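You operate a simulated robot arm through the tools that you are given. There is no shell and no other tool. Be economical: measure what you need, move in short steps, check, and stop when the job is done.

Carry out the task below with a simulated two-armed robot. There is one attempt and no reset: what you move stays moved.

Task
Take the colour target on the top of the small white table and put it away on the long white table. Put the black notebook marked "R-2" from the top of the small white table on the top of the plan chest and the black notebook labelled "F-9" on the small table by the glass door. Turn the lens dial to 36x. Fetch the request card and set it on the top of the film bench. Fetch the spool of yellow thread and set it on the small fern print. Press the tape stop key three times. Close the flap four of the four-flap box. Do these in any order. Set down upright: request card, spool of yellow thread.

The check looks at the end state, three seconds after you hand in, the way a careful person would. Anything else that was tipped, shoved, dropped, spilled or broken makes it a failure.

Robot
Two 7-joint arms with two-finger parallel grippers on one trunk, on a base that drives. Base frame: it is fixed to the floor where the robot stands at the start and does not move with it; the origin is under the middle of the robot, x ahead of it, y to its left, z up. Readings come in m, degrees, newtons and seconds.
The left shoulder is at the start at [0.062, 0.196, 1.054], the right one opposite. With the tool pointing down near the work surface each hand reaches from about 0.1 to 0.36 m from the robot's upright axis, wherever it stands, measured 20 degrees to its own side. Places, roughly: black notebook [0.5, -0.5, 0.75]; colour target (6x10x3 cm) [0.5, -0.1, 0.8]; flap four of the four-flap box [-0.5, -3.5, 0.9]; lens dial [3, -1.2, 0.9]; long white table [-5.2, -1.7, 0.7]; request card [1.75, -3.75, 0.75]; small fern print [-1.25, -3.5, 0.75]; small table by the glass door [1.9, -3.7, 0.8]; spool of yellow thread (6x6x7 cm) [1.8, -3.6, 0.3]; tape stop key [2.9, -2.1, 0.9]; top of the film bench [3.1, -1.5, 0.8]; top of the plan chest [0.4, 3.5, 0.9]. Payload 1.57 kg a hand.
The TCP of each hand is the grasp point between the finger pads, 0.03 m short of the fingertips. In the tool frame z runs along the fingers and y along their closing line. The gripper opens to 0.11 m. The fingers are 0.024 m wide and 0.012 m thick; the gripper's body (0.048 by 0.112 m) begins 0.078 m behind the TCP.
Orientation is told as [roll, pitch, yaw] about the base's x, y, z axes, in that order, counted from this pose: with the fingers straight down and closing along the base's y, the tool's x points along the base's -x, its y along +y and its z along -z.

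Tools
- The arms move only by the tool arm_command. It takes "left_moves", "right_moves" or both (then of equal length, played together; a hand with none holds still); each is a list that holds one entry, the list of rows, each a list of 7 numbers: the shift along the tool's x, y, z in units of 400 mm (1.0 is 400 mm), then the turn, a rotation vector about the tool's x, y, z in units of 120 degrees (1.0 is 120 degrees), then the opening, from 0 (shut) to 1 (fully open). In form: [[[tx, ty, tz, rx, ry, rz, hand], ...]]. A call has 1 to 20 rows; each row is the pose to reach, as a shift and turn from the pose commanded when the call began, along the tool's axes at that moment. A call with a number of a shift or a turn outside -1 to 1 is refused whole. Each row takes 0.2 s and may step no farther than 0.05 m and 8.6 degrees from the row before; otherwise, or with a gripper value out of range, the whole call is refused. Where a pose cannot be reached the arm comes as near as it can. A force on the tool above 40 N (or 10 N above the force at the start of the call, whichever is more), or a blocked arm, ends the call early, and 0.2 s more pass. Each finger travels about 0.072 m/s and halts on what it meets, pressing with about 31 N; the grip force reading is that of the motor and also rises with nothing between the fingers. The clock runs only during rows and for 0.2 s after the last one: add rows that repeat a pose to give the fingers time. The reply holds the time, the measured pose of the TCP, the force on the tool along the base axes, the opening and the grip force, in the units named above and with some noise, with the torque about the TCP (base axes, N m) and any sound that the robot's microphone picked up.
- Cameras (640 x 400 px; columns grow to the right, rows downward): "scene" is now at [0.0917, -0.0319, 1.6253]; the picture's right is [-0.44, -0.90, -0.00], its down [-0.78, 0.39, -0.49] and it looks along [0.44, -0.22, -0.87] (base axes); focal length 285 px, centre (320, 200). "left" rides on the left gripper at [0.07, -0.016, -0.141] in its tool frame; the picture's right is [0.23, 0.97, 0.00], its down [-0.85, 0.20, -0.48] and it looks along [-0.47, 0.11, 0.88] (tool axes); focal length 222 px, centre (320, 200). "right" rides on the right gripper at [0.07, 0.016, -0.141] in its tool frame; the picture's right is [-0.23, 0.97, 0.00], its down [-0.85, -0.20, -0.48] and it looks along [-0.47, -0.11, 0.88] (tool axes); focal length 222 px, centre (320, 200).
- camera(camera): a new picture of that camera. The clock stands still meanwhile.
- lift_body(by): slides the trunk up (or, below 0, down) by that many m; the arms and the scene camera ride with it, the base frame stays. It gives what a move gives, with no picture.
- steer(legs): drives the robot by 1 to 6 legs, each [ahead, left, turn to the left] in m, m and degrees, along the robot's own axes; the way and the turn of a leg run together, so that a leg with both is an arc; at most 1.5 m and 180 degrees a leg. The arms and the cameras ride along, it lands a little off, and it stops where it bumps. It gives what a move gives.
- pan_tilt(pan, tilt): turns the head with the scene camera to pan (to the left, within 86 degrees either way) and tilt (down, from -29 to 69), counted from straight ahead of the robot. It gives what a move gives.
- pixel_to_xyz(camera, pixels): for up to 12 pixels [column, row] of the newest picture of that camera ("zoom" is the newest enlarged one), the place [x, y, z] in the base frame of the surface seen there, good to about 0.002 m. The clock stands still meanwhile.
- close_up(camera, box): a new picture of the part [left, top, right, bottom] of that camera's present view, enlarged. The clock stands still meanwhile.
- job_done(): hands the job in; it is judged then, once.

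Keep the steps short. Do not move on a guess: measure, check each grasp and each placing, and mend mistakes. In all there are 131 turns and 146 pictures (those below and enlarged ones count). Leave the grippers open and the arms clear of the work at the hand-in unless told otherwise, and finish with a single line.

The tools are called after "Request:" as a command line: name --argument value ..., lists and objects as JSON in quotes. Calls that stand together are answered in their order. arm_command: Moves the arms, as the interface text tells. Its arguments: {"type":"object","properties":{"left_moves":{"type":"array","items":{"type":"array","items":{"type":"array","items":{"type":"number"}}}},"right_moves":{"type":"array","items":{"type":"array","items":{"type":"array","items":{"type":"number"}}}}},"required":[]} The other tools are called the same way: lift_body (by) slides the trunk up or down; steer (legs) drives the base; pan_tilt (pan, tilt) turns the head that bears the scene camera; camera (camera) takes a picture; pixel_to_xyz (camera, pixels) gives the place of the surface under pixels of a picture; close_up (camera, box) takes an enlarged picture of a part of a camera's view; job_done () hands the job in.

At the start:

```text
clock: 0.0
left_tcp_pos: [0.4502, -0.0112, 1.0705]
left_tcp_rot: [0.1, 0.1, 0.0]
left_force: [-0.6, 1.3, -0.2]
left_moment: [0.0, -0.02, 0.03]
left_opening: 0.1104
left_grasp_force: 0.0
right_tcp_pos: [0.2847, -0.3492, 0.9839]
right_tcp_rot: [0.2, 0.0, 0.0]
right_force: [-0.1, 0.1, 0.1]
right_moment: [0.03, 0.0, 0.0]
right_opening: 0.1099
right_grasp_force: 0.0
trunk travel left (down, up): [-0.65, 0.34]
robot x, y, heading: [0.0016, -0.0002, 0.1]
head pan, tilt: [-26.4, 60.8]
```

scene: 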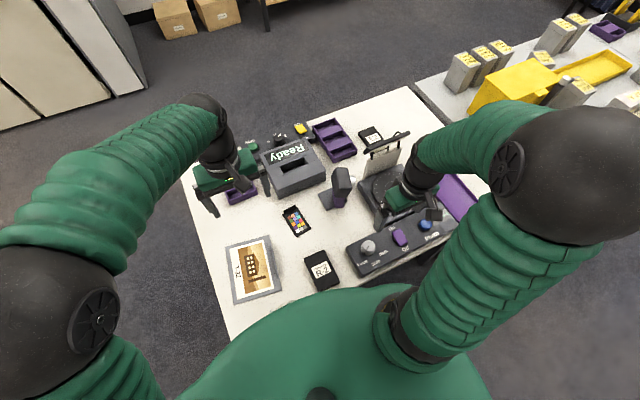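
right: 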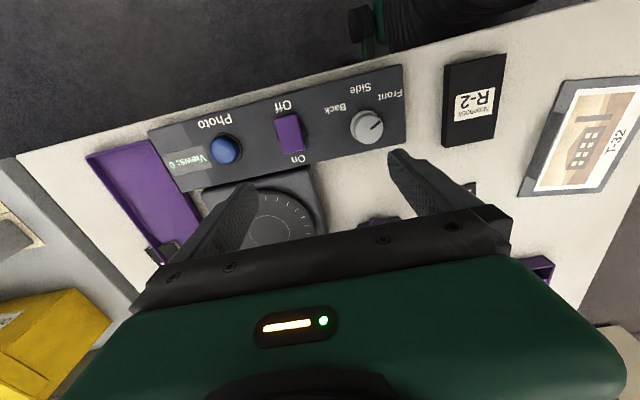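
left: 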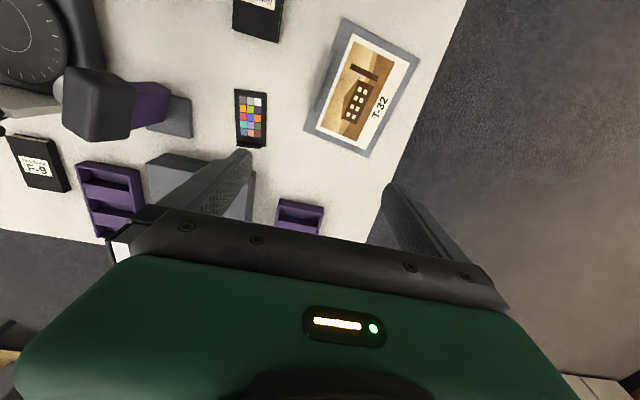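

I see the colour target near scene (296,220), R-2 near (321,270) and F-9 near (371,137). I'll measure these first.

Request:
pixel_to_xyz --camera "scene" --pixels '[[296, 220], [284, 208], [298, 205], [310, 230], [321, 270], [305, 255], [328, 250], [341, 283], [316, 291], [371, 137], [215, 300], [400, 110]]'

Request:
close_up --camera "scene" --box '[180, 80, 500, 300]'

```text
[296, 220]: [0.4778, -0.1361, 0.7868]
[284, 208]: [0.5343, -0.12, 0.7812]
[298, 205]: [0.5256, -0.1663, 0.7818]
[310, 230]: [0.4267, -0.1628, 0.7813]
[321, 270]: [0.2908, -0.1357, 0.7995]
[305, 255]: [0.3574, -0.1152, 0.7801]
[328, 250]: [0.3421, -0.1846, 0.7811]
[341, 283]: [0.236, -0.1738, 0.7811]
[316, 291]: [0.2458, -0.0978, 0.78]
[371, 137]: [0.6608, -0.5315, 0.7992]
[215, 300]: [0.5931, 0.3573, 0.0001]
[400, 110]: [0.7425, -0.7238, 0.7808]
```

```text
1.82 times, centred on (340, 190) of scene
```

zoom: 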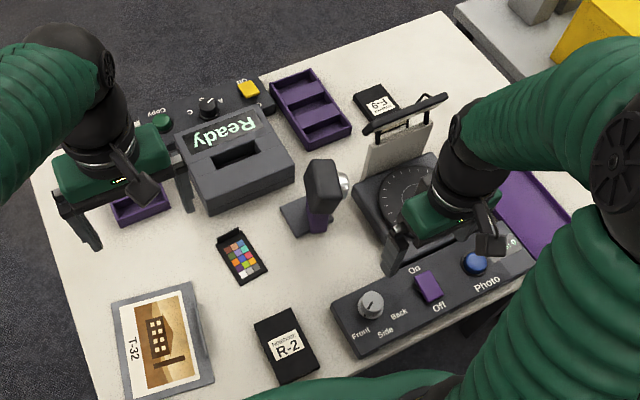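

R-2 is about 2 cm thick at (0.29,-0.14) and the target is at (0.48,-0.14). Next I pan the head round to map obstacles before driving.

Request:
pan_tilt --pan 60 --tilt 15

Request:
camera --camera "scene"

Request:
pan_tilt --pan -60 --tilt 15

Request:
camera --camera "scene"

```text
clock: 1.6
left_tcp_pos: [0.4495, -0.0096, 1.0717]
left_tcp_rot: [0.0, 0.1, 0.0]
left_force: [1.0, -0.4, -0.4]
left_moment: [0.01, -0.03, -0.01]
left_opening: 0.11
left_grasp_force: 0.0
right_tcp_pos: [0.2839, -0.3492, 0.9839]
right_tcp_rot: [0.0, 0.1, 0.0]
right_force: [0.8, 0.3, -0.4]
right_moment: [-0.01, -0.03, 0.01]
right_opening: 0.1103
right_grasp_force: 0.1
trunk travel left (down, up): [-0.65, 0.34]
robot x, y, heading: [0.0038, -0.0014, 0.0]
head pan, tilt: [60.0, 15.0]
```

```text
141 pictures are left
```

scene: 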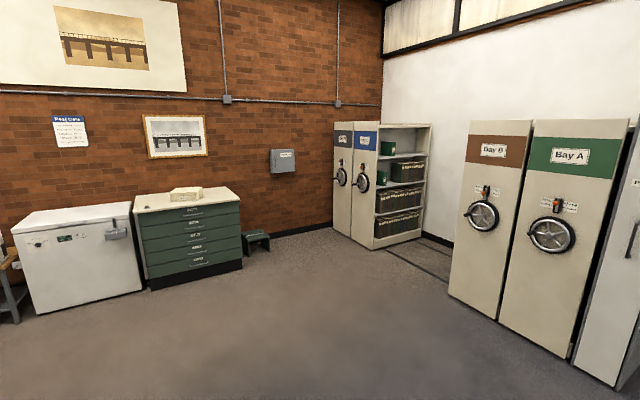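

```text
clock: 3.6
left_tcp_pos: [0.4498, -0.0102, 1.0703]
left_tcp_rot: [0.1, 0.0, 0.1]
left_force: [0.2, -0.4, 0.1]
left_moment: [0.0, 0.02, 0.01]
left_opening: 0.1099
left_grasp_force: 0.0
right_tcp_pos: [0.2837, -0.3488, 0.9847]
right_tcp_rot: [0.1, 0.0, 0.0]
right_force: [0.2, -0.3, -0.2]
right_moment: [0.02, 0.02, 0.01]
right_opening: 0.1098
right_grasp_force: 0.0
trunk travel left (down, up): [-0.65, 0.34]
robot x, y, heading: [-0.0009, -0.0014, 0.2]
head pan, tilt: [-60.0, 15.0]
```

```text
140 pictures are left
```

scene: 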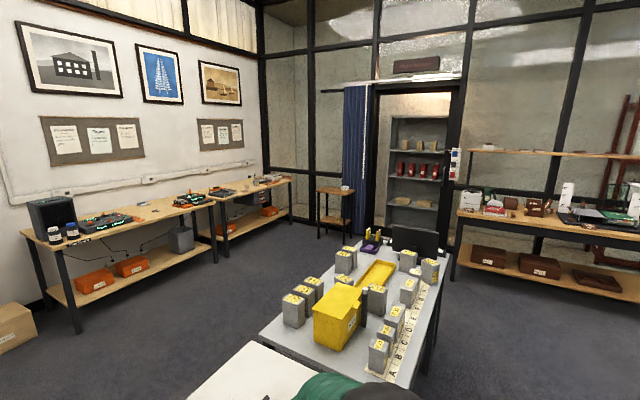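

The plan chest stands clear at the left, and batched calls run in order. I move the right hand above R-2 (centre about (0.295,-0.143), long side turned about -8°), then check with the hand camera and a steep head view.

Request:
arm_command --right_moves '[[[-0.005, 0.11, 0, 0, 0, 0.02, 1], [-0.01, 0.22, 0, 0, 0, 0.04, 1], [-0.02, 0.33, 0, 0, 0, 0.06, 1], [-0.025, 0.43, 0, 0, 0, 0.067, 1], [-0.0275, 0.515, 0.05, 0, 0, 0.067, 1], [-0.0275, 0.515, 0.15, 0, 0, 0.067, 1], [-0.0275, 0.515, 0.22, 0, 0, 0.067, 1], [-0.0275, 0.515, 0.22, 0, 0, 0.067, 1]]]'

Request:
camera --camera "right"

Request:
pan_tilt --pan 10 --tilt 69

Request:
camera --camera "scene"

```text
clock: 5.4
left_tcp_pos: [0.4487, -0.0102, 1.0719]
left_tcp_rot: [0.0, 0.0, 0.0]
left_force: [0.2, 0.2, -0.1]
left_moment: [-0.03, 0.0, 0.05]
left_opening: 0.1099
left_grasp_force: 0.1
right_tcp_pos: [0.2995, -0.1432, 0.8961]
right_tcp_rot: [0.0, 0.1, -8.1]
right_force: [0.7, 0.6, -0.1]
right_moment: [0.01, -0.03, -0.01]
right_opening: 0.11
right_grasp_force: 0.0
right hand out of reach, approached as far as the arm can: row 6, 7, 8
trunk travel left (down, up): [-0.65, 0.34]
robot x, y, heading: [-0.0027, 0.0033, 0.1]
head pan, tilt: [-60.0, 15.0]
```

```text
139 pictures are left
```

right: 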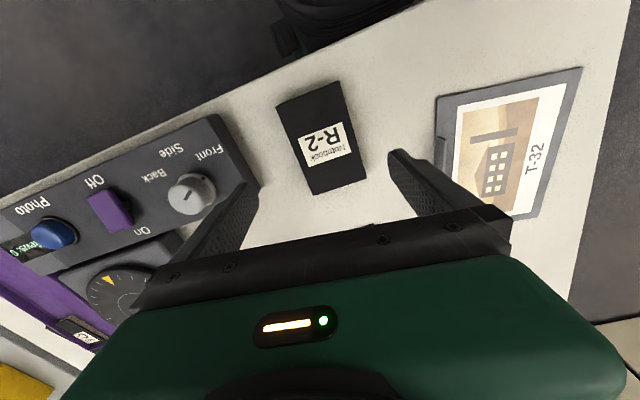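

```text
clock: 6.8
left_tcp_pos: [0.4498, -0.0086, 1.0709]
left_tcp_rot: [0.0, -0.1, 0.0]
left_force: [0.4, -0.4, -0.2]
left_moment: [-0.03, 0.04, 0.01]
left_opening: 0.1103
left_grasp_force: 0.0
right_tcp_pos: [0.2993, -0.1429, 0.896]
right_tcp_rot: [0.0, 0.1, -8.0]
right_force: [0.2, 0.2, -0.6]
right_moment: [0.01, -0.02, 0.01]
right_opening: 0.1102
right_grasp_force: 0.0
trunk travel left (down, up): [-0.65, 0.34]
robot x, y, heading: [0.0011, -0.0026, 0.0]
head pan, tilt: [10.0, 68.8]
```

```text
138 pictures are left
```

scene: 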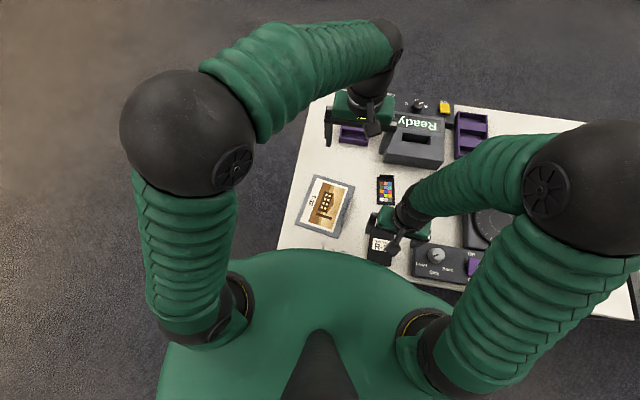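

The hand cannot reach below z 0.896 here, so I will lower the trunk. I check the notebook's corners in the right picture and the table's near edge in the scene picture.

Request:
pixel_to_xyz --camera "right" --pixels '[[278, 108], [339, 84], [364, 177], [314, 192], [320, 145], [225, 110], [255, 180], [400, 20]]'

Request:
pixel_to_xyz --camera "scene" --pixels '[[285, 240], [280, 235], [316, 100], [385, 203], [300, 160]]'

```text
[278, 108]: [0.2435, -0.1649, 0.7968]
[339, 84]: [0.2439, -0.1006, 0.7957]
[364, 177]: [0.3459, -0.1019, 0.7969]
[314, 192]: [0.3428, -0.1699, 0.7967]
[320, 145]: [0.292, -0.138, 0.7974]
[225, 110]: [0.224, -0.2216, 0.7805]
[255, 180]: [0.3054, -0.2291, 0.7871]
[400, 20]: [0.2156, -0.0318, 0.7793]
```

```text
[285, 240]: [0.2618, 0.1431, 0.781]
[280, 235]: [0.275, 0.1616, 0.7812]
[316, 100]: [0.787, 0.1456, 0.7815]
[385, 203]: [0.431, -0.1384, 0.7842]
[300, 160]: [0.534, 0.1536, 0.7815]
```

From above the notebook lies nearly square: centre (0.294,-0.134), about 6.7 cm wide. I trim the hand to it, then lower the trunk 8 cm so the tips reach just above the table.

Request:
arm_command --right_moves '[[[0.012, 0.02, 0, 0, 0, -0.05, 1], [0.012, 0.02, 0, 0, 0, -0.05, 1]]]'

Request:
lift_body --by -0.08

Request:
camera --camera "right"

```text
clock: 7.4
left_tcp_pos: [0.4495, -0.0088, 1.0723]
left_tcp_rot: [-0.1, -0.1, 0.0]
left_force: [0.4, 0.3, -0.9]
left_moment: [0.01, 0.03, 0.0]
left_opening: 0.1099
left_grasp_force: 0.1
right_tcp_pos: [0.2975, -0.1333, 0.8961]
right_tcp_rot: [-0.1, 0.2, -2.0]
right_force: [0.4, 0.6, -0.3]
right_moment: [-0.01, 0.02, 0.01]
right_opening: 0.11
right_grasp_force: 0.1
trunk travel left (down, up): [-0.65, 0.34]
robot x, y, heading: [0.0007, 0.0024, 0.1]
head pan, tilt: [10.0, 68.8]
```

```text
clock: 8.6
left_tcp_pos: [0.4493, -0.0092, 0.9926]
left_tcp_rot: [0.0, 0.1, 0.0]
left_force: [0.0, -0.4, -0.1]
left_moment: [-0.02, 0.01, 0.03]
left_opening: 0.1099
left_grasp_force: 0.0
right_tcp_pos: [0.2961, -0.1332, 0.8159]
right_tcp_rot: [0.1, 0.2, -2.0]
right_force: [0.0, -0.1, 0.2]
right_moment: [0.01, -0.01, 0.02]
right_opening: 0.1098
right_grasp_force: 0.1
trunk travel left (down, up): [-0.57, 0.42]
robot x, y, heading: [-0.0017, -0.0004, -0.1]
head pan, tilt: [10.0, 68.8]
```

```text
137 pictures are left
```

right: 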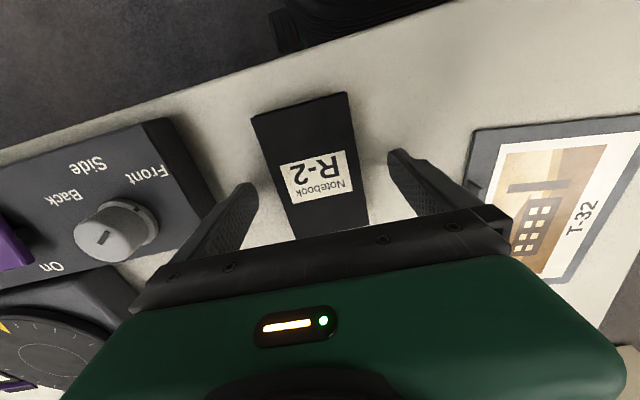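

The notebook sits between the fingers with tips 5 mm above the table. I close and lift.

Request:
arm_command --right_moves '[[[0, 0, 0, 0, 0, 0, 0], [0, 0, 0, 0, 0, 0, 0], [0, 0, 0, 0, 0, 0, 0], [0, 0, 0, 0, 0, 0, 0], [0, 0, 0, 0, 0, 0, 0], [0, 0, -0.1, 0, 0, 0, 0], [0, 0, -0.2, 0, 0, 0, 0]]]'

Request:
camera --camera "right"

Request:
camera --camera "left"

```text
clock: 10.2
left_tcp_pos: [0.4487, -0.0104, 0.9913]
left_tcp_rot: [0.0, 0.0, 0.0]
left_force: [0.5, 0.7, 0.4]
left_moment: [0.0, 0.0, -0.05]
left_opening: 0.1099
left_grasp_force: 0.0
right_tcp_pos: [0.2973, -0.1327, 0.8963]
right_tcp_rot: [0.0, 0.1, -2.1]
right_force: [0.5, 0.0, -0.7]
right_moment: [-0.02, -0.05, -0.02]
right_opening: 0.0675
right_grasp_force: 30.8
trunk travel left (down, up): [-0.57, 0.42]
robot x, y, heading: [0.0007, 0.0003, 0.1]
head pan, tilt: [10.0, 68.8]
```

```text
136 pictures are left
```

right: 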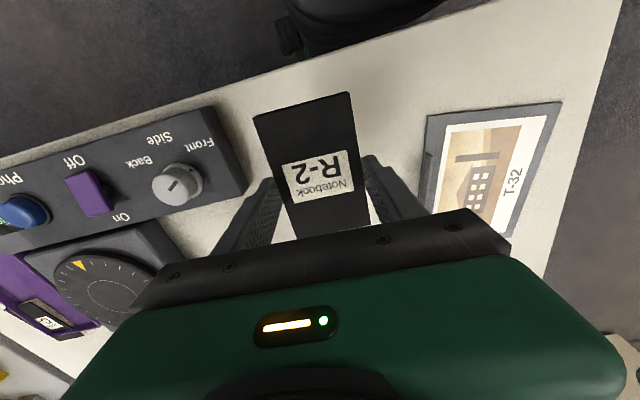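

```text
135 pictures are left
```

left: 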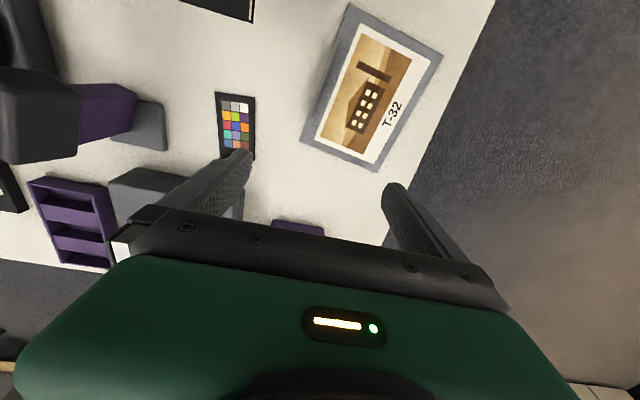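

R-2 is held (opening 0.0675, 30.8 N). Next I need to know how far the robot's own chest reaches forward compared with the table's edge, so I measure that from the scene.

Request:
camera --camera "scene"

Request:
pixel_to_xyz --camera "scene" --pixels '[[320, 262], [320, 275], [300, 255], [280, 270], [385, 190], [376, 178], [392, 178], [376, 203], [392, 203]]'

Request:
pixel_to_xyz --camera "left" --pixels '[[219, 95], [252, 98], [218, 150], [235, 120], [243, 130], [222, 158], [500, 10], [385, 205]]'

Request:
pixel_to_xyz --camera "right" --pixels '[[300, 100], [280, 77], [240, 95], [400, 40], [450, 15], [230, 92]]'

```text
134 pictures are left
```

scene: 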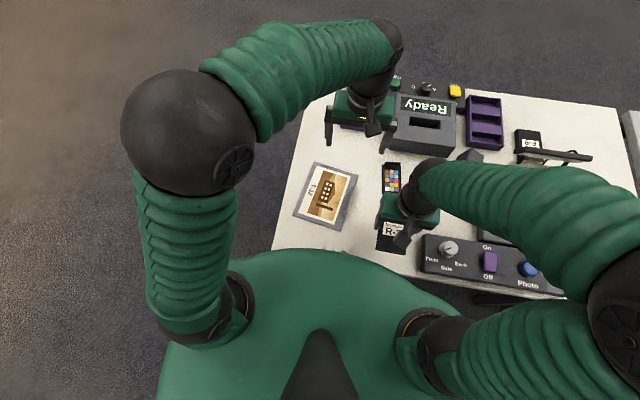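

```text
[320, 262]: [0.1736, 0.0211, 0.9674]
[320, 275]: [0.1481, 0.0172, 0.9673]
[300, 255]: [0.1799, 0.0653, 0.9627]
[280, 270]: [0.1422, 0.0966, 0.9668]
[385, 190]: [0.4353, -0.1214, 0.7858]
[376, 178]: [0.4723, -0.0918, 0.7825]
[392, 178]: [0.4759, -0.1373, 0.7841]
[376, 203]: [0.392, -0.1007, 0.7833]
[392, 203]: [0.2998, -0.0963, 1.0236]
```

```text
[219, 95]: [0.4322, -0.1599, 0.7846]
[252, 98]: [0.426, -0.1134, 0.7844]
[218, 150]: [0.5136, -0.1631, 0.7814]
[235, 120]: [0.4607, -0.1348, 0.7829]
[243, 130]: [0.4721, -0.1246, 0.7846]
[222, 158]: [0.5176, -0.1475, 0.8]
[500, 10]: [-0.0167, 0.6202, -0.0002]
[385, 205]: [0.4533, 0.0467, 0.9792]
```

```text
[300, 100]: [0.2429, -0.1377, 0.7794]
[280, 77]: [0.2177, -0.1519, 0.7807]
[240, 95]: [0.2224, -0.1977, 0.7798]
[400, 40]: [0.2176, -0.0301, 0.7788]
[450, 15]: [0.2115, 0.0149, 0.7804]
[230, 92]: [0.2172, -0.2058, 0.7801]
```

The chest is already almost at the table edge (x≈0.21), so I must reach with the arm from here. I move the right hand with R-2 back aside and up, then try the left hand at the target's place at the present height to learn its reach.

Request:
arm_command --right_moves '[[[0, 0, -0.1, 0, 0, 0, 0], [0, 0, -0.2, 0, 0, 0, 0], [0, -0.12, -0.3, 0, 0, 0, 0], [0, -0.24, -0.35, 0, 0, 0, 0], [0, -0.36, -0.35, 0, 0, 0, 0], [0, -0.48, -0.35, 0, 0, 0, 0], [0, -0.55, -0.35, 0, 0, 0, 0]]]'

Request:
arm_command --left_moves '[[[-0.03, -0.1, 0, 0, 0, 0, 1], [-0.07, -0.2, 0, 0, 0, 0, 1], [-0.11, -0.3, 0, 0, 0, 0, 1], [-0.13, -0.3175, 0, 0, 0, 0, 1], [-0.13, -0.3175, 0, 0, 0, 0, 1]]]'

Request:
camera --camera "left"

Request:
camera --camera "scene"

```text
refused: row 3 steps farther than a row can; nothing moved
```

```text
clock: 11.6
left_tcp_pos: [0.5261, -0.1025, 1.0007]
left_tcp_rot: [-0.9, -1.0, 4.4]
left_force: [-0.5, -1.3, -0.5]
left_moment: [0.05, 0.01, -0.01]
left_opening: 0.1101
left_grasp_force: 0.0
right_tcp_pos: [0.2985, -0.1329, 0.8938]
right_tcp_rot: [0.1, 0.2, -2.1]
right_force: [-0.9, 0.9, -0.7]
right_moment: [0.02, -0.02, -0.01]
right_opening: 0.0673
right_grasp_force: 31.4
trunk travel left (down, up): [-0.57, 0.42]
robot x, y, heading: [0.0008, 0.0022, 0.1]
head pan, tilt: [10.0, 68.8]
stopped in row 5 (left hand): the arm was blocked; the commanded pose is now the measured one
```

```text
133 pictures are left
```

left: 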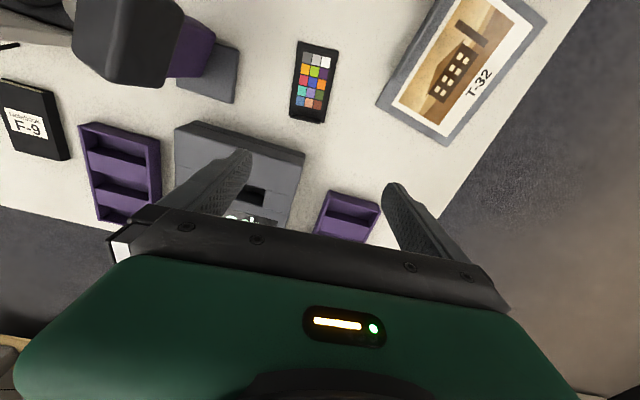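

```text
132 pictures are left
```

scene: 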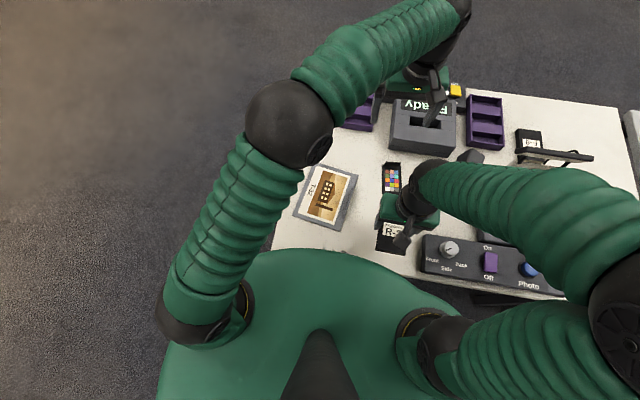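

The left arm stretched out at about (0.526,-0.10). I measure the target lip and the 'Ready' box heights in the left picture, and move the right hand aside in smaller steps.

Request:
pixel_to_xyz --camera "left" --pixels '[[299, 43], [336, 50], [292, 110], [326, 116], [307, 119], [308, 112], [180, 125], [305, 155], [240, 140], [130, 60], [340, 210], [312, 80]]'

Request:
arm_command --right_moves '[[[0, 0, -0.1, 0, 0, 0, 0], [0, 0, -0.2, 0, 0, 0, 0], [0, -0.1, -0.25, 0, 0, 0, 0], [0, -0.2, -0.25, 0, 0, 0, 0], [0, -0.3, -0.25, 0, 0, 0, 0], [0, -0.4, -0.25, 0, 0, 0, 0], [0, -0.5, -0.25, 0, 0, 0, 0]]]'

Request:
close_up --camera "left" --box '[260, 20, 380, 140]'

```text
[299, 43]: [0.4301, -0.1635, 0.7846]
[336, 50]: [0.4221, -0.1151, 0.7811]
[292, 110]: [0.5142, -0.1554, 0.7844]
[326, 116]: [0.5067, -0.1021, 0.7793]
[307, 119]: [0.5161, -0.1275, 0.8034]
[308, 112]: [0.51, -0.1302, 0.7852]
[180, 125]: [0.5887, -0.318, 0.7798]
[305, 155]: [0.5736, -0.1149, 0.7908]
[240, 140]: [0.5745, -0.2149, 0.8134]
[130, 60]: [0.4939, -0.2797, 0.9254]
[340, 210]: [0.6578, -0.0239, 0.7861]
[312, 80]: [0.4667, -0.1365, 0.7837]
```

```text
clock: 13.2
left_tcp_pos: [0.5259, -0.1032, 0.998]
left_tcp_rot: [-0.4, -0.7, 4.4]
left_force: [0.2, 0.3, -0.3]
left_moment: [0.05, 0.0, 0.01]
left_opening: 0.1098
left_grasp_force: 0.1
right_tcp_pos: [0.2917, -0.334, 0.9953]
right_tcp_rot: [0.1, 0.2, -1.9]
right_force: [0.3, -0.3, -0.5]
right_moment: [-0.01, -0.01, 0.02]
right_opening: 0.067
right_grasp_force: 31.5
trunk travel left (down, up): [-0.57, 0.42]
robot x, y, heading: [-0.001, -0.0025, 0.0]
head pan, tilt: [10.0, 68.8]
```

```text
3.33 times, centred on (320, 80) of left
```

zoom: 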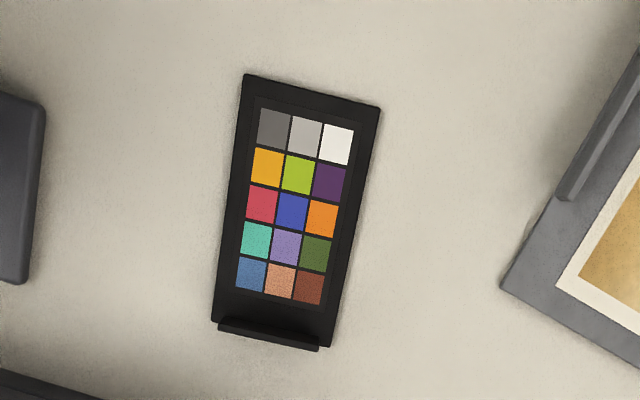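

The target has a thin raised lip at its far end. I measure its corners on the enlarged picture to get its angle.

Request:
pixel_to_xyz --camera "zoom" --pixels '[[248, 80], [374, 111], [219, 315], [330, 335], [268, 337], [222, 326], [316, 345], [290, 210]]'

Request:
arm_command --left_moves '[[[0.04, -0.04, 0.05, 0, 0, 0.018, 1], [0.07, -0.08, 0.12, 0, 0, 0.03, 1], [0.07, -0.08, 0.2, 0, 0, 0.03, 1], [0.07, -0.08, 0.25, 0, 0, 0.03, 1], [0.07, -0.08, 0.25, 0, 0, 0.03, 1]]]'

```text
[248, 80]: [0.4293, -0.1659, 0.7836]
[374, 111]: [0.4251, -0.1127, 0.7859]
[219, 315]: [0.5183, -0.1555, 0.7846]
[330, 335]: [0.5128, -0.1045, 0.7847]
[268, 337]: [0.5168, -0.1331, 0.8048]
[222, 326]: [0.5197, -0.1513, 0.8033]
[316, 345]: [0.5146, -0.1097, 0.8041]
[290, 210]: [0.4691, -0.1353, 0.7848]
```

```text
clock: 14.6
left_tcp_pos: [0.5279, -0.1069, 0.9101]
left_tcp_rot: [-1.5, -1.6, 5.1]
left_force: [-1.0, 0.2, 0.5]
left_moment: [0.04, -0.03, 0.0]
left_opening: 0.11
left_grasp_force: 0.1
right_tcp_pos: [0.291, -0.3326, 0.9948]
right_tcp_rot: [0.1, 0.2, -2.0]
right_force: [0.1, -0.1, -1.4]
right_moment: [-0.01, 0.0, 0.01]
right_opening: 0.0673
right_grasp_force: 30.8
trunk travel left (down, up): [-0.57, 0.42]
robot x, y, heading: [-0.0005, 0.0019, 0.2]
head pan, tilt: [10.0, 68.8]
stopped in row 5 (left hand): the arm was blocked; the commanded pose is now the measured one
```

The arm is blocked when moving inward (stays at y≈-0.107). I look at what it touches.

Request:
camera --camera "scene"

Request:
camera --camera "left"

Request:
camera --camera "right"

```text
130 pictures are left
```

scene: 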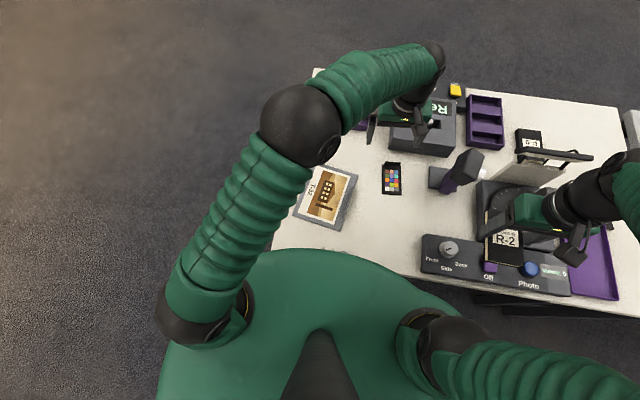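

```text
129 pictures are left
```

left: 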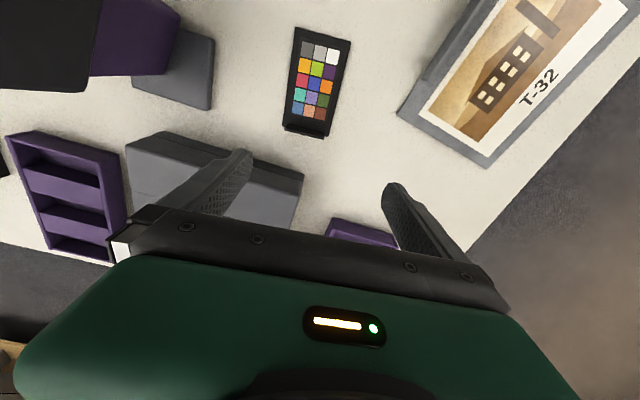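

```text
128 pictures are left
```

right: 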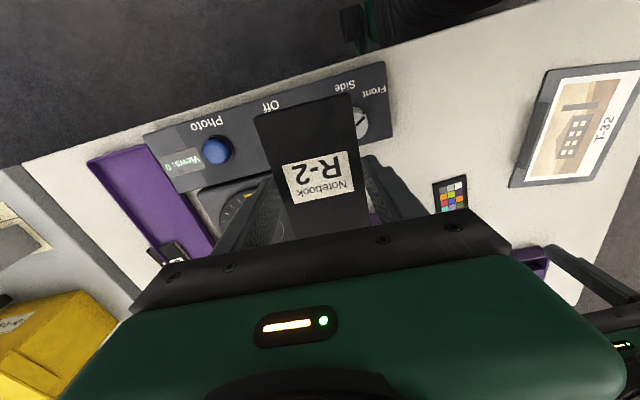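

It looks like the left arm's own geometry limits it when reaching inward. Turning the base right 30° would bring the target to the left hand's side. I first retract the left hand up and back, then turn.

Request:
arm_command --left_moves '[[[0, 0, -0.1, 0, 0, 0, 1], [0.03, 0.04, -0.2, 0, 0, 0.01, 1], [0.1, 0.1, -0.25, 0, 0, 0.02, 1], [0.17, 0.16, -0.3, 0, 0, 0.03, 1], [0.24, 0.22, -0.32, 0, 0, 0.04, 1], [0.31, 0.28, -0.35, 0, 0, 0.04, 1], [0.38, 0.34, -0.35, 0, 0, 0.04, 1], [0.42, 0.39, -0.35, 0, 0, 0.04, 1]]]'

Request:
steer --legs '[[0, 0, -32]]'

Request:
pan_tilt --pan 15 --tilt 66

Request:
camera --camera "scene"

```text
clock: 16.4
left_tcp_pos: [0.3389, 0.0357, 1.0427]
left_tcp_rot: [-1.0, -1.7, -0.3]
left_force: [0.1, 0.4, 0.9]
left_moment: [-0.01, -0.02, 0.01]
left_opening: 0.11
left_grasp_force: 0.1
right_tcp_pos: [0.2903, -0.3321, 0.9966]
right_tcp_rot: [0.0, 0.1, -2.1]
right_force: [0.5, -0.2, -1.4]
right_moment: [0.0, 0.01, 0.01]
right_opening: 0.0674
right_grasp_force: 30.8
trunk travel left (down, up): [-0.57, 0.42]
robot x, y, heading: [-0.0028, 0.0002, -0.1]
head pan, tilt: [10.0, 68.8]
```

```text
clock: 18.1
left_tcp_pos: [0.3175, -0.0363, 1.0404]
left_tcp_rot: [0.1, -1.4, -22.5]
left_force: [-0.2, 0.3, -0.8]
left_moment: [-0.03, -0.03, -0.02]
left_opening: 0.1098
left_grasp_force: 0.1
right_tcp_pos: [0.1353, -0.3574, 0.989]
right_tcp_rot: [1.2, 0.4, -24.2]
right_force: [-0.2, 0.8, -1.5]
right_moment: [-0.03, -0.01, -0.04]
right_opening: 0.0674
right_grasp_force: 30.6
trunk travel left (down, up): [-0.57, 0.42]
robot x, y, heading: [-0.0054, 0.0815, -21.9]
head pan, tilt: [10.0, 68.8]
stopped in leg 1: the robot was blocked; the commanded pose is now the measured one
```

```text
clock: 18.8
left_tcp_pos: [0.3156, -0.0339, 1.0426]
left_tcp_rot: [0.0, -1.7, -22.5]
left_force: [-0.1, 0.1, 0.4]
left_moment: [0.04, -0.05, 0.0]
left_opening: 0.1099
left_grasp_force: 0.0
right_tcp_pos: [0.1326, -0.354, 0.9901]
right_tcp_rot: [1.0, 0.1, -24.1]
right_force: [-0.7, 0.4, -0.9]
right_moment: [0.01, -0.01, 0.03]
right_opening: 0.0674
right_grasp_force: 30.9
trunk travel left (down, up): [-0.57, 0.42]
robot x, y, heading: [-0.0066, 0.0791, -21.9]
head pan, tilt: [15.0, 66.0]
```

```text
127 pictures are left
```

scene: 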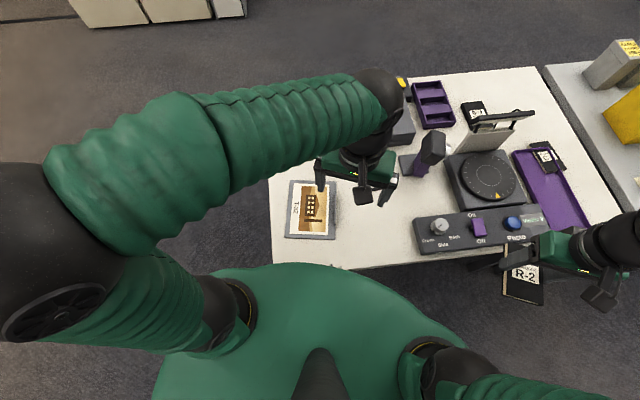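

The base was blocked by the table while turning. I check whether the table moved by re-measuring known points: T-32 and F-9.

Request:
pixel_to_xyz --camera "scene" --pixels '[[475, 113], [440, 227], [513, 222], [272, 262], [540, 68], [620, 212], [490, 175]]'

Request:
steer --legs '[[-0.2, 0, 0]]'

Request:
pan_tilt --pan 22 --tilt 55

Request:
camera --camera "scene"

```text
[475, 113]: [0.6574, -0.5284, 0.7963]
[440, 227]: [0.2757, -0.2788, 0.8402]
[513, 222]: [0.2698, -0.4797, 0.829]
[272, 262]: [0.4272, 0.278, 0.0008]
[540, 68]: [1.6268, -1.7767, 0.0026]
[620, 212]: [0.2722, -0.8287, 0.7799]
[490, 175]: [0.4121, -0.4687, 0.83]
```

```text
clock: 20.4
left_tcp_pos: [0.1353, 0.0435, 1.0412]
left_tcp_rot: [-0.1, -1.4, -22.5]
left_force: [0.0, -0.2, 0.0]
left_moment: [0.0, 0.03, 0.02]
left_opening: 0.11
left_grasp_force: 0.0
right_tcp_pos: [-0.047, -0.2786, 0.9927]
right_tcp_rot: [0.7, 0.3, -24.1]
right_force: [-0.4, 0.7, -1.8]
right_moment: [-0.02, -0.06, -0.02]
right_opening: 0.0673
right_grasp_force: 31.0
trunk travel left (down, up): [-0.57, 0.42]
robot x, y, heading: [-0.1886, 0.155, -22.1]
head pan, tilt: [15.0, 66.0]
```

```text
clock: 21.1
left_tcp_pos: [0.1349, 0.0431, 1.0421]
left_tcp_rot: [-0.3, -1.6, -22.4]
left_force: [-0.3, -0.1, -0.5]
left_moment: [-0.02, 0.0, -0.01]
left_opening: 0.1098
left_grasp_force: 0.0
right_tcp_pos: [-0.049, -0.2769, 0.9918]
right_tcp_rot: [0.7, 0.3, -24.0]
right_force: [-0.2, 0.0, -1.0]
right_moment: [-0.01, 0.0, -0.02]
right_opening: 0.0671
right_grasp_force: 31.3
trunk travel left (down, up): [-0.57, 0.42]
robot x, y, heading: [-0.1844, 0.1573, -21.8]
head pan, tilt: [22.0, 55.0]
```

```text
126 pictures are left
```

scene: 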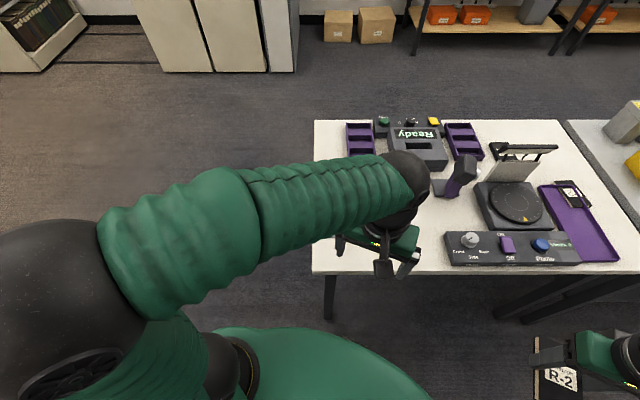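

The table did not move (F-9 reads the same). Only the turned base met the near-left leg. Better: straighten, shift right to y≈-0.32 and return to the table, so the target lies right ahead of the left shoulder.

Request:
steer --legs '[[0, 0, 22], [0, -0.477, 0], [0.175, 0, 0]]'

Request:
pan_tilt --pan 0 --tilt 62

Request:
camera --camera "scene"

Request:
camera --camera "left"

```text
clock: 26.2
left_tcp_pos: [0.3259, -0.3064, 1.0432]
left_tcp_rot: [-0.2, -1.7, 0.0]
left_force: [-0.4, -0.4, -0.6]
left_moment: [0.01, 0.05, 0.01]
left_opening: 0.11
left_grasp_force: 0.0
right_tcp_pos: [0.2798, -0.673, 0.9926]
right_tcp_rot: [0.9, 0.0, -1.4]
right_force: [-0.1, 0.2, -1.0]
right_moment: [0.02, 0.01, -0.03]
right_opening: 0.0673
right_grasp_force: 30.9
trunk travel left (down, up): [-0.57, 0.42]
robot x, y, heading: [-0.0146, -0.3263, 0.7]
head pan, tilt: [22.0, 55.0]
```

```text
clock: 27.1
left_tcp_pos: [0.327, -0.305, 1.0411]
left_tcp_rot: [-0.3, -1.7, 0.2]
left_force: [-0.4, 0.0, -0.8]
left_moment: [-0.01, 0.01, 0.04]
left_opening: 0.11
left_grasp_force: 0.0
right_tcp_pos: [0.2817, -0.6713, 0.9914]
right_tcp_rot: [0.7, 0.3, -1.5]
right_force: [0.0, 0.5, -1.1]
right_moment: [0.02, -0.03, -0.02]
right_opening: 0.0674
right_grasp_force: 30.6
trunk travel left (down, up): [-0.57, 0.42]
robot x, y, heading: [-0.0113, -0.3262, 0.6]
head pan, tilt: [0.0, 62.0]
```

```text
125 pictures are left
```

scene: 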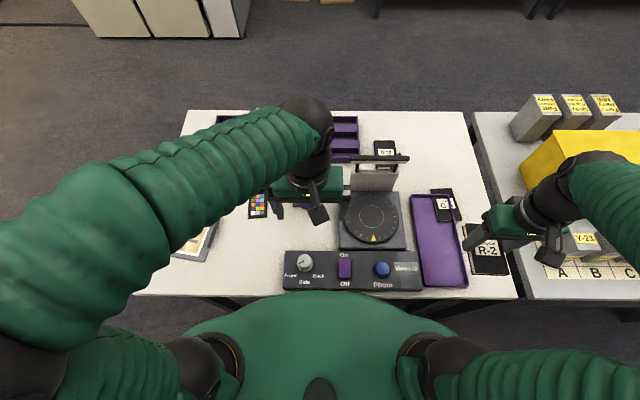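

```text
124 pictures are left
```

left: 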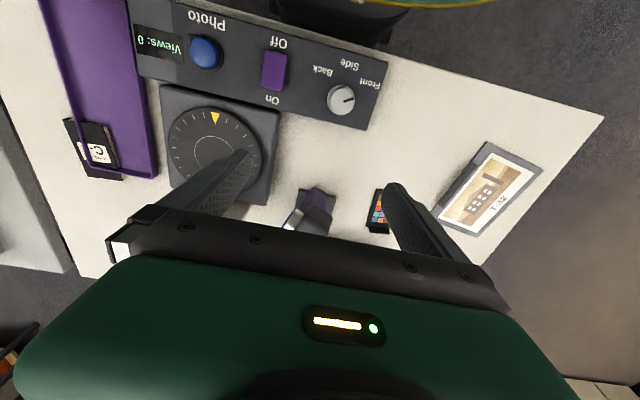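

The target is visible under the left hand's side. I move the left hand to above (0.497,-0.135), yaw +6°, and part of the way down.

Request:
arm_command --left_moves '[[[0, 0.1, 0, 0, 0, 0, 1], [-0.06, 0.2, 0, 0, 0, -0.02, 1], [-0.14, 0.28, 0, 0, 0, -0.04, 1], [-0.22, 0.36, 0, 0, 0, -0.05, 1], [-0.31, 0.42, 0, 0, 0, -0.05, 1], [-0.425, 0.425, 0, 0, 0, -0.05, 1], [-0.425, 0.425, 0.1, 0, 0, -0.05, 1], [-0.425, 0.425, 0.2, 0, 0, -0.05, 1], [-0.425, 0.425, 0.3, 0, 0, -0.05, 1], [-0.425, 0.425, 0.3, 0, 0, -0.05, 1]]]'

Request:
camera --camera "left"

```text
clock: 29.3
left_tcp_pos: [0.4994, -0.1345, 0.9265]
left_tcp_rot: [-0.3, -1.7, 6.1]
left_force: [-0.3, -0.7, -0.1]
left_moment: [0.0, 0.03, 0.01]
left_opening: 0.1101
left_grasp_force: 0.1
right_tcp_pos: [0.2804, -0.6708, 0.9912]
right_tcp_rot: [0.7, 0.1, -1.5]
right_force: [-0.5, -0.8, -1.0]
right_moment: [0.02, -0.03, -0.01]
right_opening: 0.0672
right_grasp_force: 31.2
trunk travel left (down, up): [-0.57, 0.42]
robot x, y, heading: [-0.0126, -0.3239, 0.6]
head pan, tilt: [0.0, 62.0]
```

```text
123 pictures are left
```

left: 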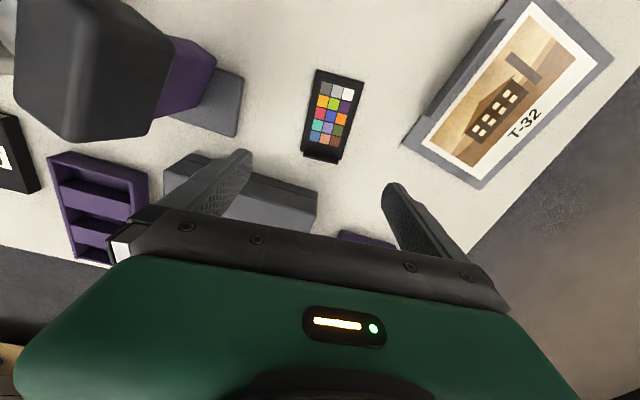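

Good alignment: the target is at (333,115), between the fingers. I go to x 0.512 over the lip and down to TCP z≈0.813.

Request:
arm_command --left_moves '[[[-0.03, 0.003, 0.1, 0, 0, 0, 1], [-0.03, 0.003, 0.2, 0, 0, 0, 1], [-0.03, 0.003, 0.25, 0, 0, 0, 1], [-0.03, 0.003, 0.282, 0, 0, 0, 1], [-0.03, 0.003, 0.282, 0, 0, 0, 1]]]'

Request:
camera --camera "left"

```text
clock: 30.5
left_tcp_pos: [0.5149, -0.1325, 0.8143]
left_tcp_rot: [-0.3, -1.6, 6.2]
left_force: [-0.3, 0.3, -0.3]
left_moment: [0.02, 0.0, 0.02]
left_opening: 0.1098
left_grasp_force: 0.1
right_tcp_pos: [0.2809, -0.6709, 0.9912]
right_tcp_rot: [0.7, 0.1, -1.5]
right_force: [0.1, -0.6, -0.8]
right_moment: [0.02, 0.01, 0.01]
right_opening: 0.0675
right_grasp_force: 31.0
trunk travel left (down, up): [-0.57, 0.42]
robot x, y, heading: [-0.0112, -0.3266, 0.7]
head pan, tilt: [0.0, 62.0]
```

```text
122 pictures are left
```

left: 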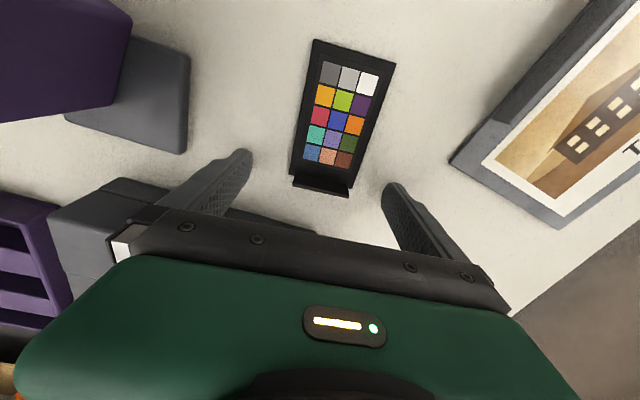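

The lip lies between the fingertips. I lower 2 mm, close, and lift.

Request:
arm_command --left_moves '[[[-0.006, 0, 0.005, 0, 0, 0, 0.8], [-0.006, 0, 0.005, 0, 0, 0, 0], [-0.006, 0, 0.005, 0, 0, 0, 0], [-0.006, 0, 0.005, 0, 0, 0, 0], [-0.006, 0, 0.005, 0, 0, 0, 0], [-0.006, 0, 0.005, 0, 0, 0, 0], [-0.006, 0, -0.1, 0, 0, 0, 0], [-0.006, 0, -0.2, 0, 0, 0, 0], [-0.006, 0, -0.3, 0, 0, 0, 0], [0.05, 0, -0.4, 0, 0, 0, 0]]]'

Request:
camera --camera "left"

```text
clock: 32.7
left_tcp_pos: [0.489, -0.1344, 0.9751]
left_tcp_rot: [-0.3, -1.7, 6.1]
left_force: [-0.5, -0.3, -0.3]
left_moment: [0.01, -0.08, 0.03]
left_opening: 0.0548
left_grasp_force: 30.4
right_tcp_pos: [0.2795, -0.6703, 0.9923]
right_tcp_rot: [0.7, 0.1, -1.5]
right_force: [-0.6, 0.3, -1.5]
right_moment: [0.0, -0.02, 0.03]
right_opening: 0.0674
right_grasp_force: 31.2
trunk travel left (down, up): [-0.57, 0.42]
robot x, y, heading: [-0.0139, -0.3293, 0.6]
head pan, tilt: [0.0, 62.0]
```

```text
121 pictures are left
```

left: 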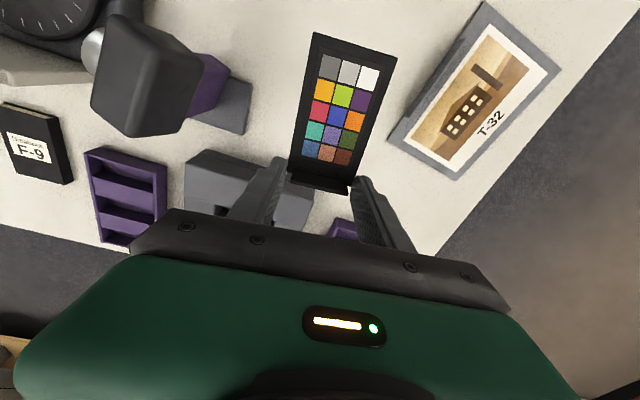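

The target is held (0.0548, 30 N). I retract the left hand, back away from the table and drive toward the plan chest, stopping short to look.

Request:
arm_command --left_moves '[[[0.1, 0, -0.04, 0, 0, 0, 0], [0.2, 0, -0.08, 0, 0, 0, 0], [0.3, 0, -0.12, 0, 0, 0, 0], [0.38, 0, -0.16, 0, 0, 0, 0]]]'

Request:
steer --legs '[[-0.4, 0, 0], [0, 0, 90], [1.5, 0, 0], [0.8, -0.6, 0]]'

Request:
pan_tilt --pan 0 --tilt 30

Request:
camera --camera "scene"

```text
clock: 33.7
left_tcp_pos: [0.3347, -0.1503, 1.0324]
left_tcp_rot: [-0.4, -1.7, 6.1]
left_force: [-0.3, -0.5, -0.4]
left_moment: [0.01, -0.06, 0.0]
left_opening: 0.0547
left_grasp_force: 30.6
right_tcp_pos: [0.2795, -0.6712, 0.9928]
right_tcp_rot: [0.7, 0.1, -1.5]
right_force: [-0.9, 0.3, -0.5]
right_moment: [0.02, -0.02, -0.01]
right_opening: 0.0675
right_grasp_force: 31.2
trunk travel left (down, up): [-0.57, 0.42]
robot x, y, heading: [-0.0112, -0.3271, 0.7]
head pan, tilt: [0.0, 62.0]
```

```text
clock: 51.6
left_tcp_pos: [0.0384, 2.2718, 1.0309]
left_tcp_rot: [-0.4, -1.6, 95.5]
left_force: [0.3, -0.5, -0.7]
left_moment: [0.0, -0.01, -0.02]
left_opening: 0.0546
left_grasp_force: 30.7
right_tcp_pos: [0.5589, 2.2093, 0.9917]
right_tcp_rot: [0.5, 0.2, 88.0]
right_force: [0.0, 0.3, -0.6]
right_moment: [0.0, 0.01, -0.01]
right_opening: 0.0675
right_grasp_force: 30.5
trunk travel left (down, up): [-0.57, 0.42]
robot x, y, heading: [0.211, 1.9202, 90.1]
head pan, tilt: [0.0, 62.0]
```

```text
clock: 52.5
left_tcp_pos: [0.0411, 2.2719, 1.0322]
left_tcp_rot: [-0.4, -1.6, 95.4]
left_force: [-0.3, 0.2, -0.1]
left_moment: [0.01, 0.0, 0.04]
left_opening: 0.0545
left_grasp_force: 30.8
right_tcp_pos: [0.5591, 2.2095, 0.9921]
right_tcp_rot: [0.7, 0.1, 87.9]
right_force: [0.0, -0.1, -2.2]
right_moment: [0.01, -0.02, -0.01]
right_opening: 0.0673
right_grasp_force: 30.7
trunk travel left (down, up): [-0.57, 0.42]
robot x, y, heading: [0.2118, 1.9236, 90.1]
head pan, tilt: [0.0, 30.0]
```

```text
120 pictures are left
```

scene: 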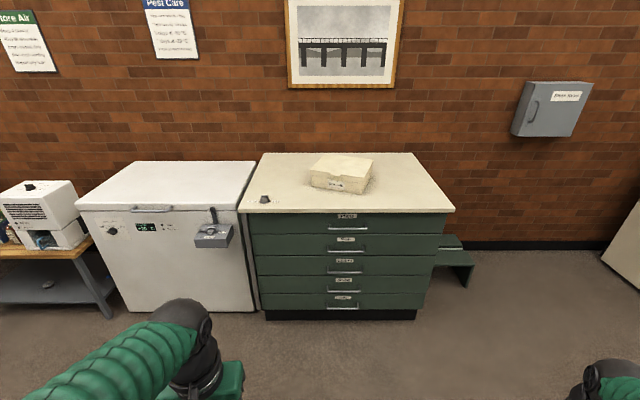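

The chest is clear ahead with a box near the centre of its top. I measure its front edge, top height and the free area right-front of the box.

Request:
pixel_to_xyz --camera "scene" --pixels '[[242, 210], [450, 207], [400, 200], [420, 195], [380, 203], [370, 185], [330, 190], [320, 315], [415, 315], [264, 200], [360, 228], [420, 160]]'

```text
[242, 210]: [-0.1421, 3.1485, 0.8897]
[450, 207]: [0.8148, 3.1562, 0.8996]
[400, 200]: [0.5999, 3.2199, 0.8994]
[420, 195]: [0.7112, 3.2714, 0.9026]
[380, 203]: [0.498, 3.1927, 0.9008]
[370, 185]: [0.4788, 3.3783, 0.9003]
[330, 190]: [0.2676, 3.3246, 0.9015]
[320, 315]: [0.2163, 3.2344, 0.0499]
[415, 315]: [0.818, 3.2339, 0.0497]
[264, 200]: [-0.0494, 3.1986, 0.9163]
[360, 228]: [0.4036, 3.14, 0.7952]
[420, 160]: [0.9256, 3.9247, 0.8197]
```

Chest top is z 0.90, front edge y≈3.145, free at (0.6,3.25). I raise the trunk slightly, drive to (0.4, 2.80) and look.

Request:
lift_body --by 0.05

Request:
steer --legs '[[0.875, -0.19, 0]]'

Request:
pan_tilt --pan -15 --tilt 55

Request:
camera --camera "scene"

```text
clock: 53.5
left_tcp_pos: [0.04, 2.2703, 1.0822]
left_tcp_rot: [-0.4, -1.5, 95.5]
left_force: [0.4, -0.4, 0.0]
left_moment: [-0.03, 0.0, 0.01]
left_opening: 0.0547
left_grasp_force: 30.8
right_tcp_pos: [0.5611, 2.2101, 1.0416]
right_tcp_rot: [0.8, 0.3, 87.9]
right_force: [0.6, 0.8, -1.0]
right_moment: [-0.04, 0.03, -0.01]
right_opening: 0.0674
right_grasp_force: 31.2
trunk travel left (down, up): [-0.62, 0.37]
robot x, y, heading: [0.2108, 1.9188, 90.2]
head pan, tilt: [0.0, 30.0]
```

```text
clock: 58.2
left_tcp_pos: [0.2475, 3.1668, 1.0834]
left_tcp_rot: [-0.5, -1.5, 94.1]
left_force: [-0.1, 0.6, 0.7]
left_moment: [0.01, -0.01, 0.03]
left_opening: 0.0549
left_grasp_force: 31.1
right_tcp_pos: [0.7651, 3.0941, 1.0413]
right_tcp_rot: [0.8, 0.2, 86.6]
right_force: [-0.2, -0.4, -0.8]
right_moment: [0.04, -0.03, 0.02]
right_opening: 0.0671
right_grasp_force: 30.9
trunk travel left (down, up): [-0.62, 0.37]
robot x, y, heading: [0.4119, 2.8153, 88.6]
head pan, tilt: [0.0, 30.0]
```

```text
clock: 59.1
left_tcp_pos: [0.2469, 3.1683, 1.0823]
left_tcp_rot: [-0.2, -1.6, 94.2]
left_force: [0.0, 0.4, 0.0]
left_moment: [-0.01, 0.03, -0.01]
left_opening: 0.0548
left_grasp_force: 31.2
right_tcp_pos: [0.765, 3.0943, 1.0414]
right_tcp_rot: [0.7, 0.2, 86.6]
right_force: [-0.7, 0.0, -1.1]
right_moment: [0.01, 0.0, -0.01]
right_opening: 0.0673
right_grasp_force: 31.5
trunk travel left (down, up): [-0.62, 0.37]
robot x, y, heading: [0.4091, 2.8129, 88.7]
head pan, tilt: [-15.0, 55.0]
```

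```text
119 pictures are left
```

scene: 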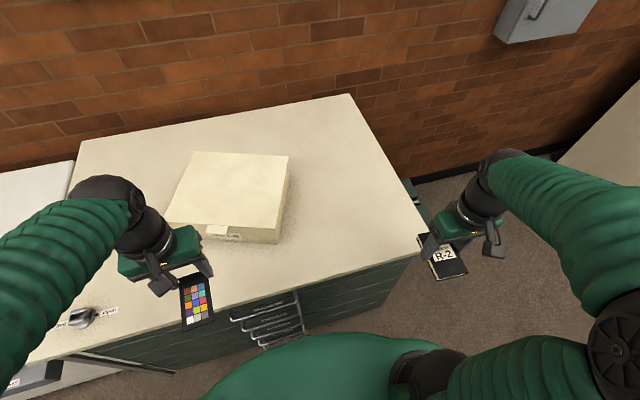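

Free area right of the box. I move R-2 to (0.63,3.27) and lower to TCP z≈0.945, then look.

Request:
arm_command --right_moves '[[[-0.08, 0.07, 0, 0, 0, 0, 0], [-0.16, 0.14, 0, 0, 0, 0, 0], [-0.24, 0.21, 0, 0, 0, 0, 0], [-0.32, 0.28, 0, 0, 0, 0, 0], [-0.42, 0.34, 0, 0, 0, 0, 0], [-0.42, 0.364, 0.08, 0, 0, 0, 0], [-0.42, 0.364, 0.16, 0, 0, 0, 0], [-0.42, 0.364, 0.24, 0, 0, 0, 0], [-0.42, 0.364, 0.24, 0, 0, 0, 0]]]'

Request:
camera --camera "scene"

```text
clock: 61.1
left_tcp_pos: [0.2463, 3.1667, 1.0833]
left_tcp_rot: [-0.4, -1.6, 94.1]
left_force: [-0.2, -0.9, -0.5]
left_moment: [-0.02, -0.03, -0.04]
left_opening: 0.0548
left_grasp_force: 31.3
right_tcp_pos: [0.6265, 3.2705, 0.947]
right_tcp_rot: [0.7, 0.2, 86.7]
right_force: [0.4, 0.1, -0.3]
right_moment: [0.0, 0.02, 0.0]
right_opening: 0.0673
right_grasp_force: 31.3
trunk travel left (down, up): [-0.62, 0.37]
robot x, y, heading: [0.4126, 2.8085, 88.9]
head pan, tilt: [-15.0, 55.0]
```

```text
118 pictures are left
```

scene: 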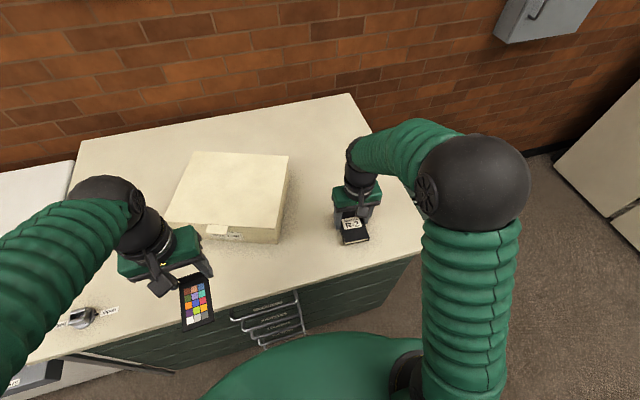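

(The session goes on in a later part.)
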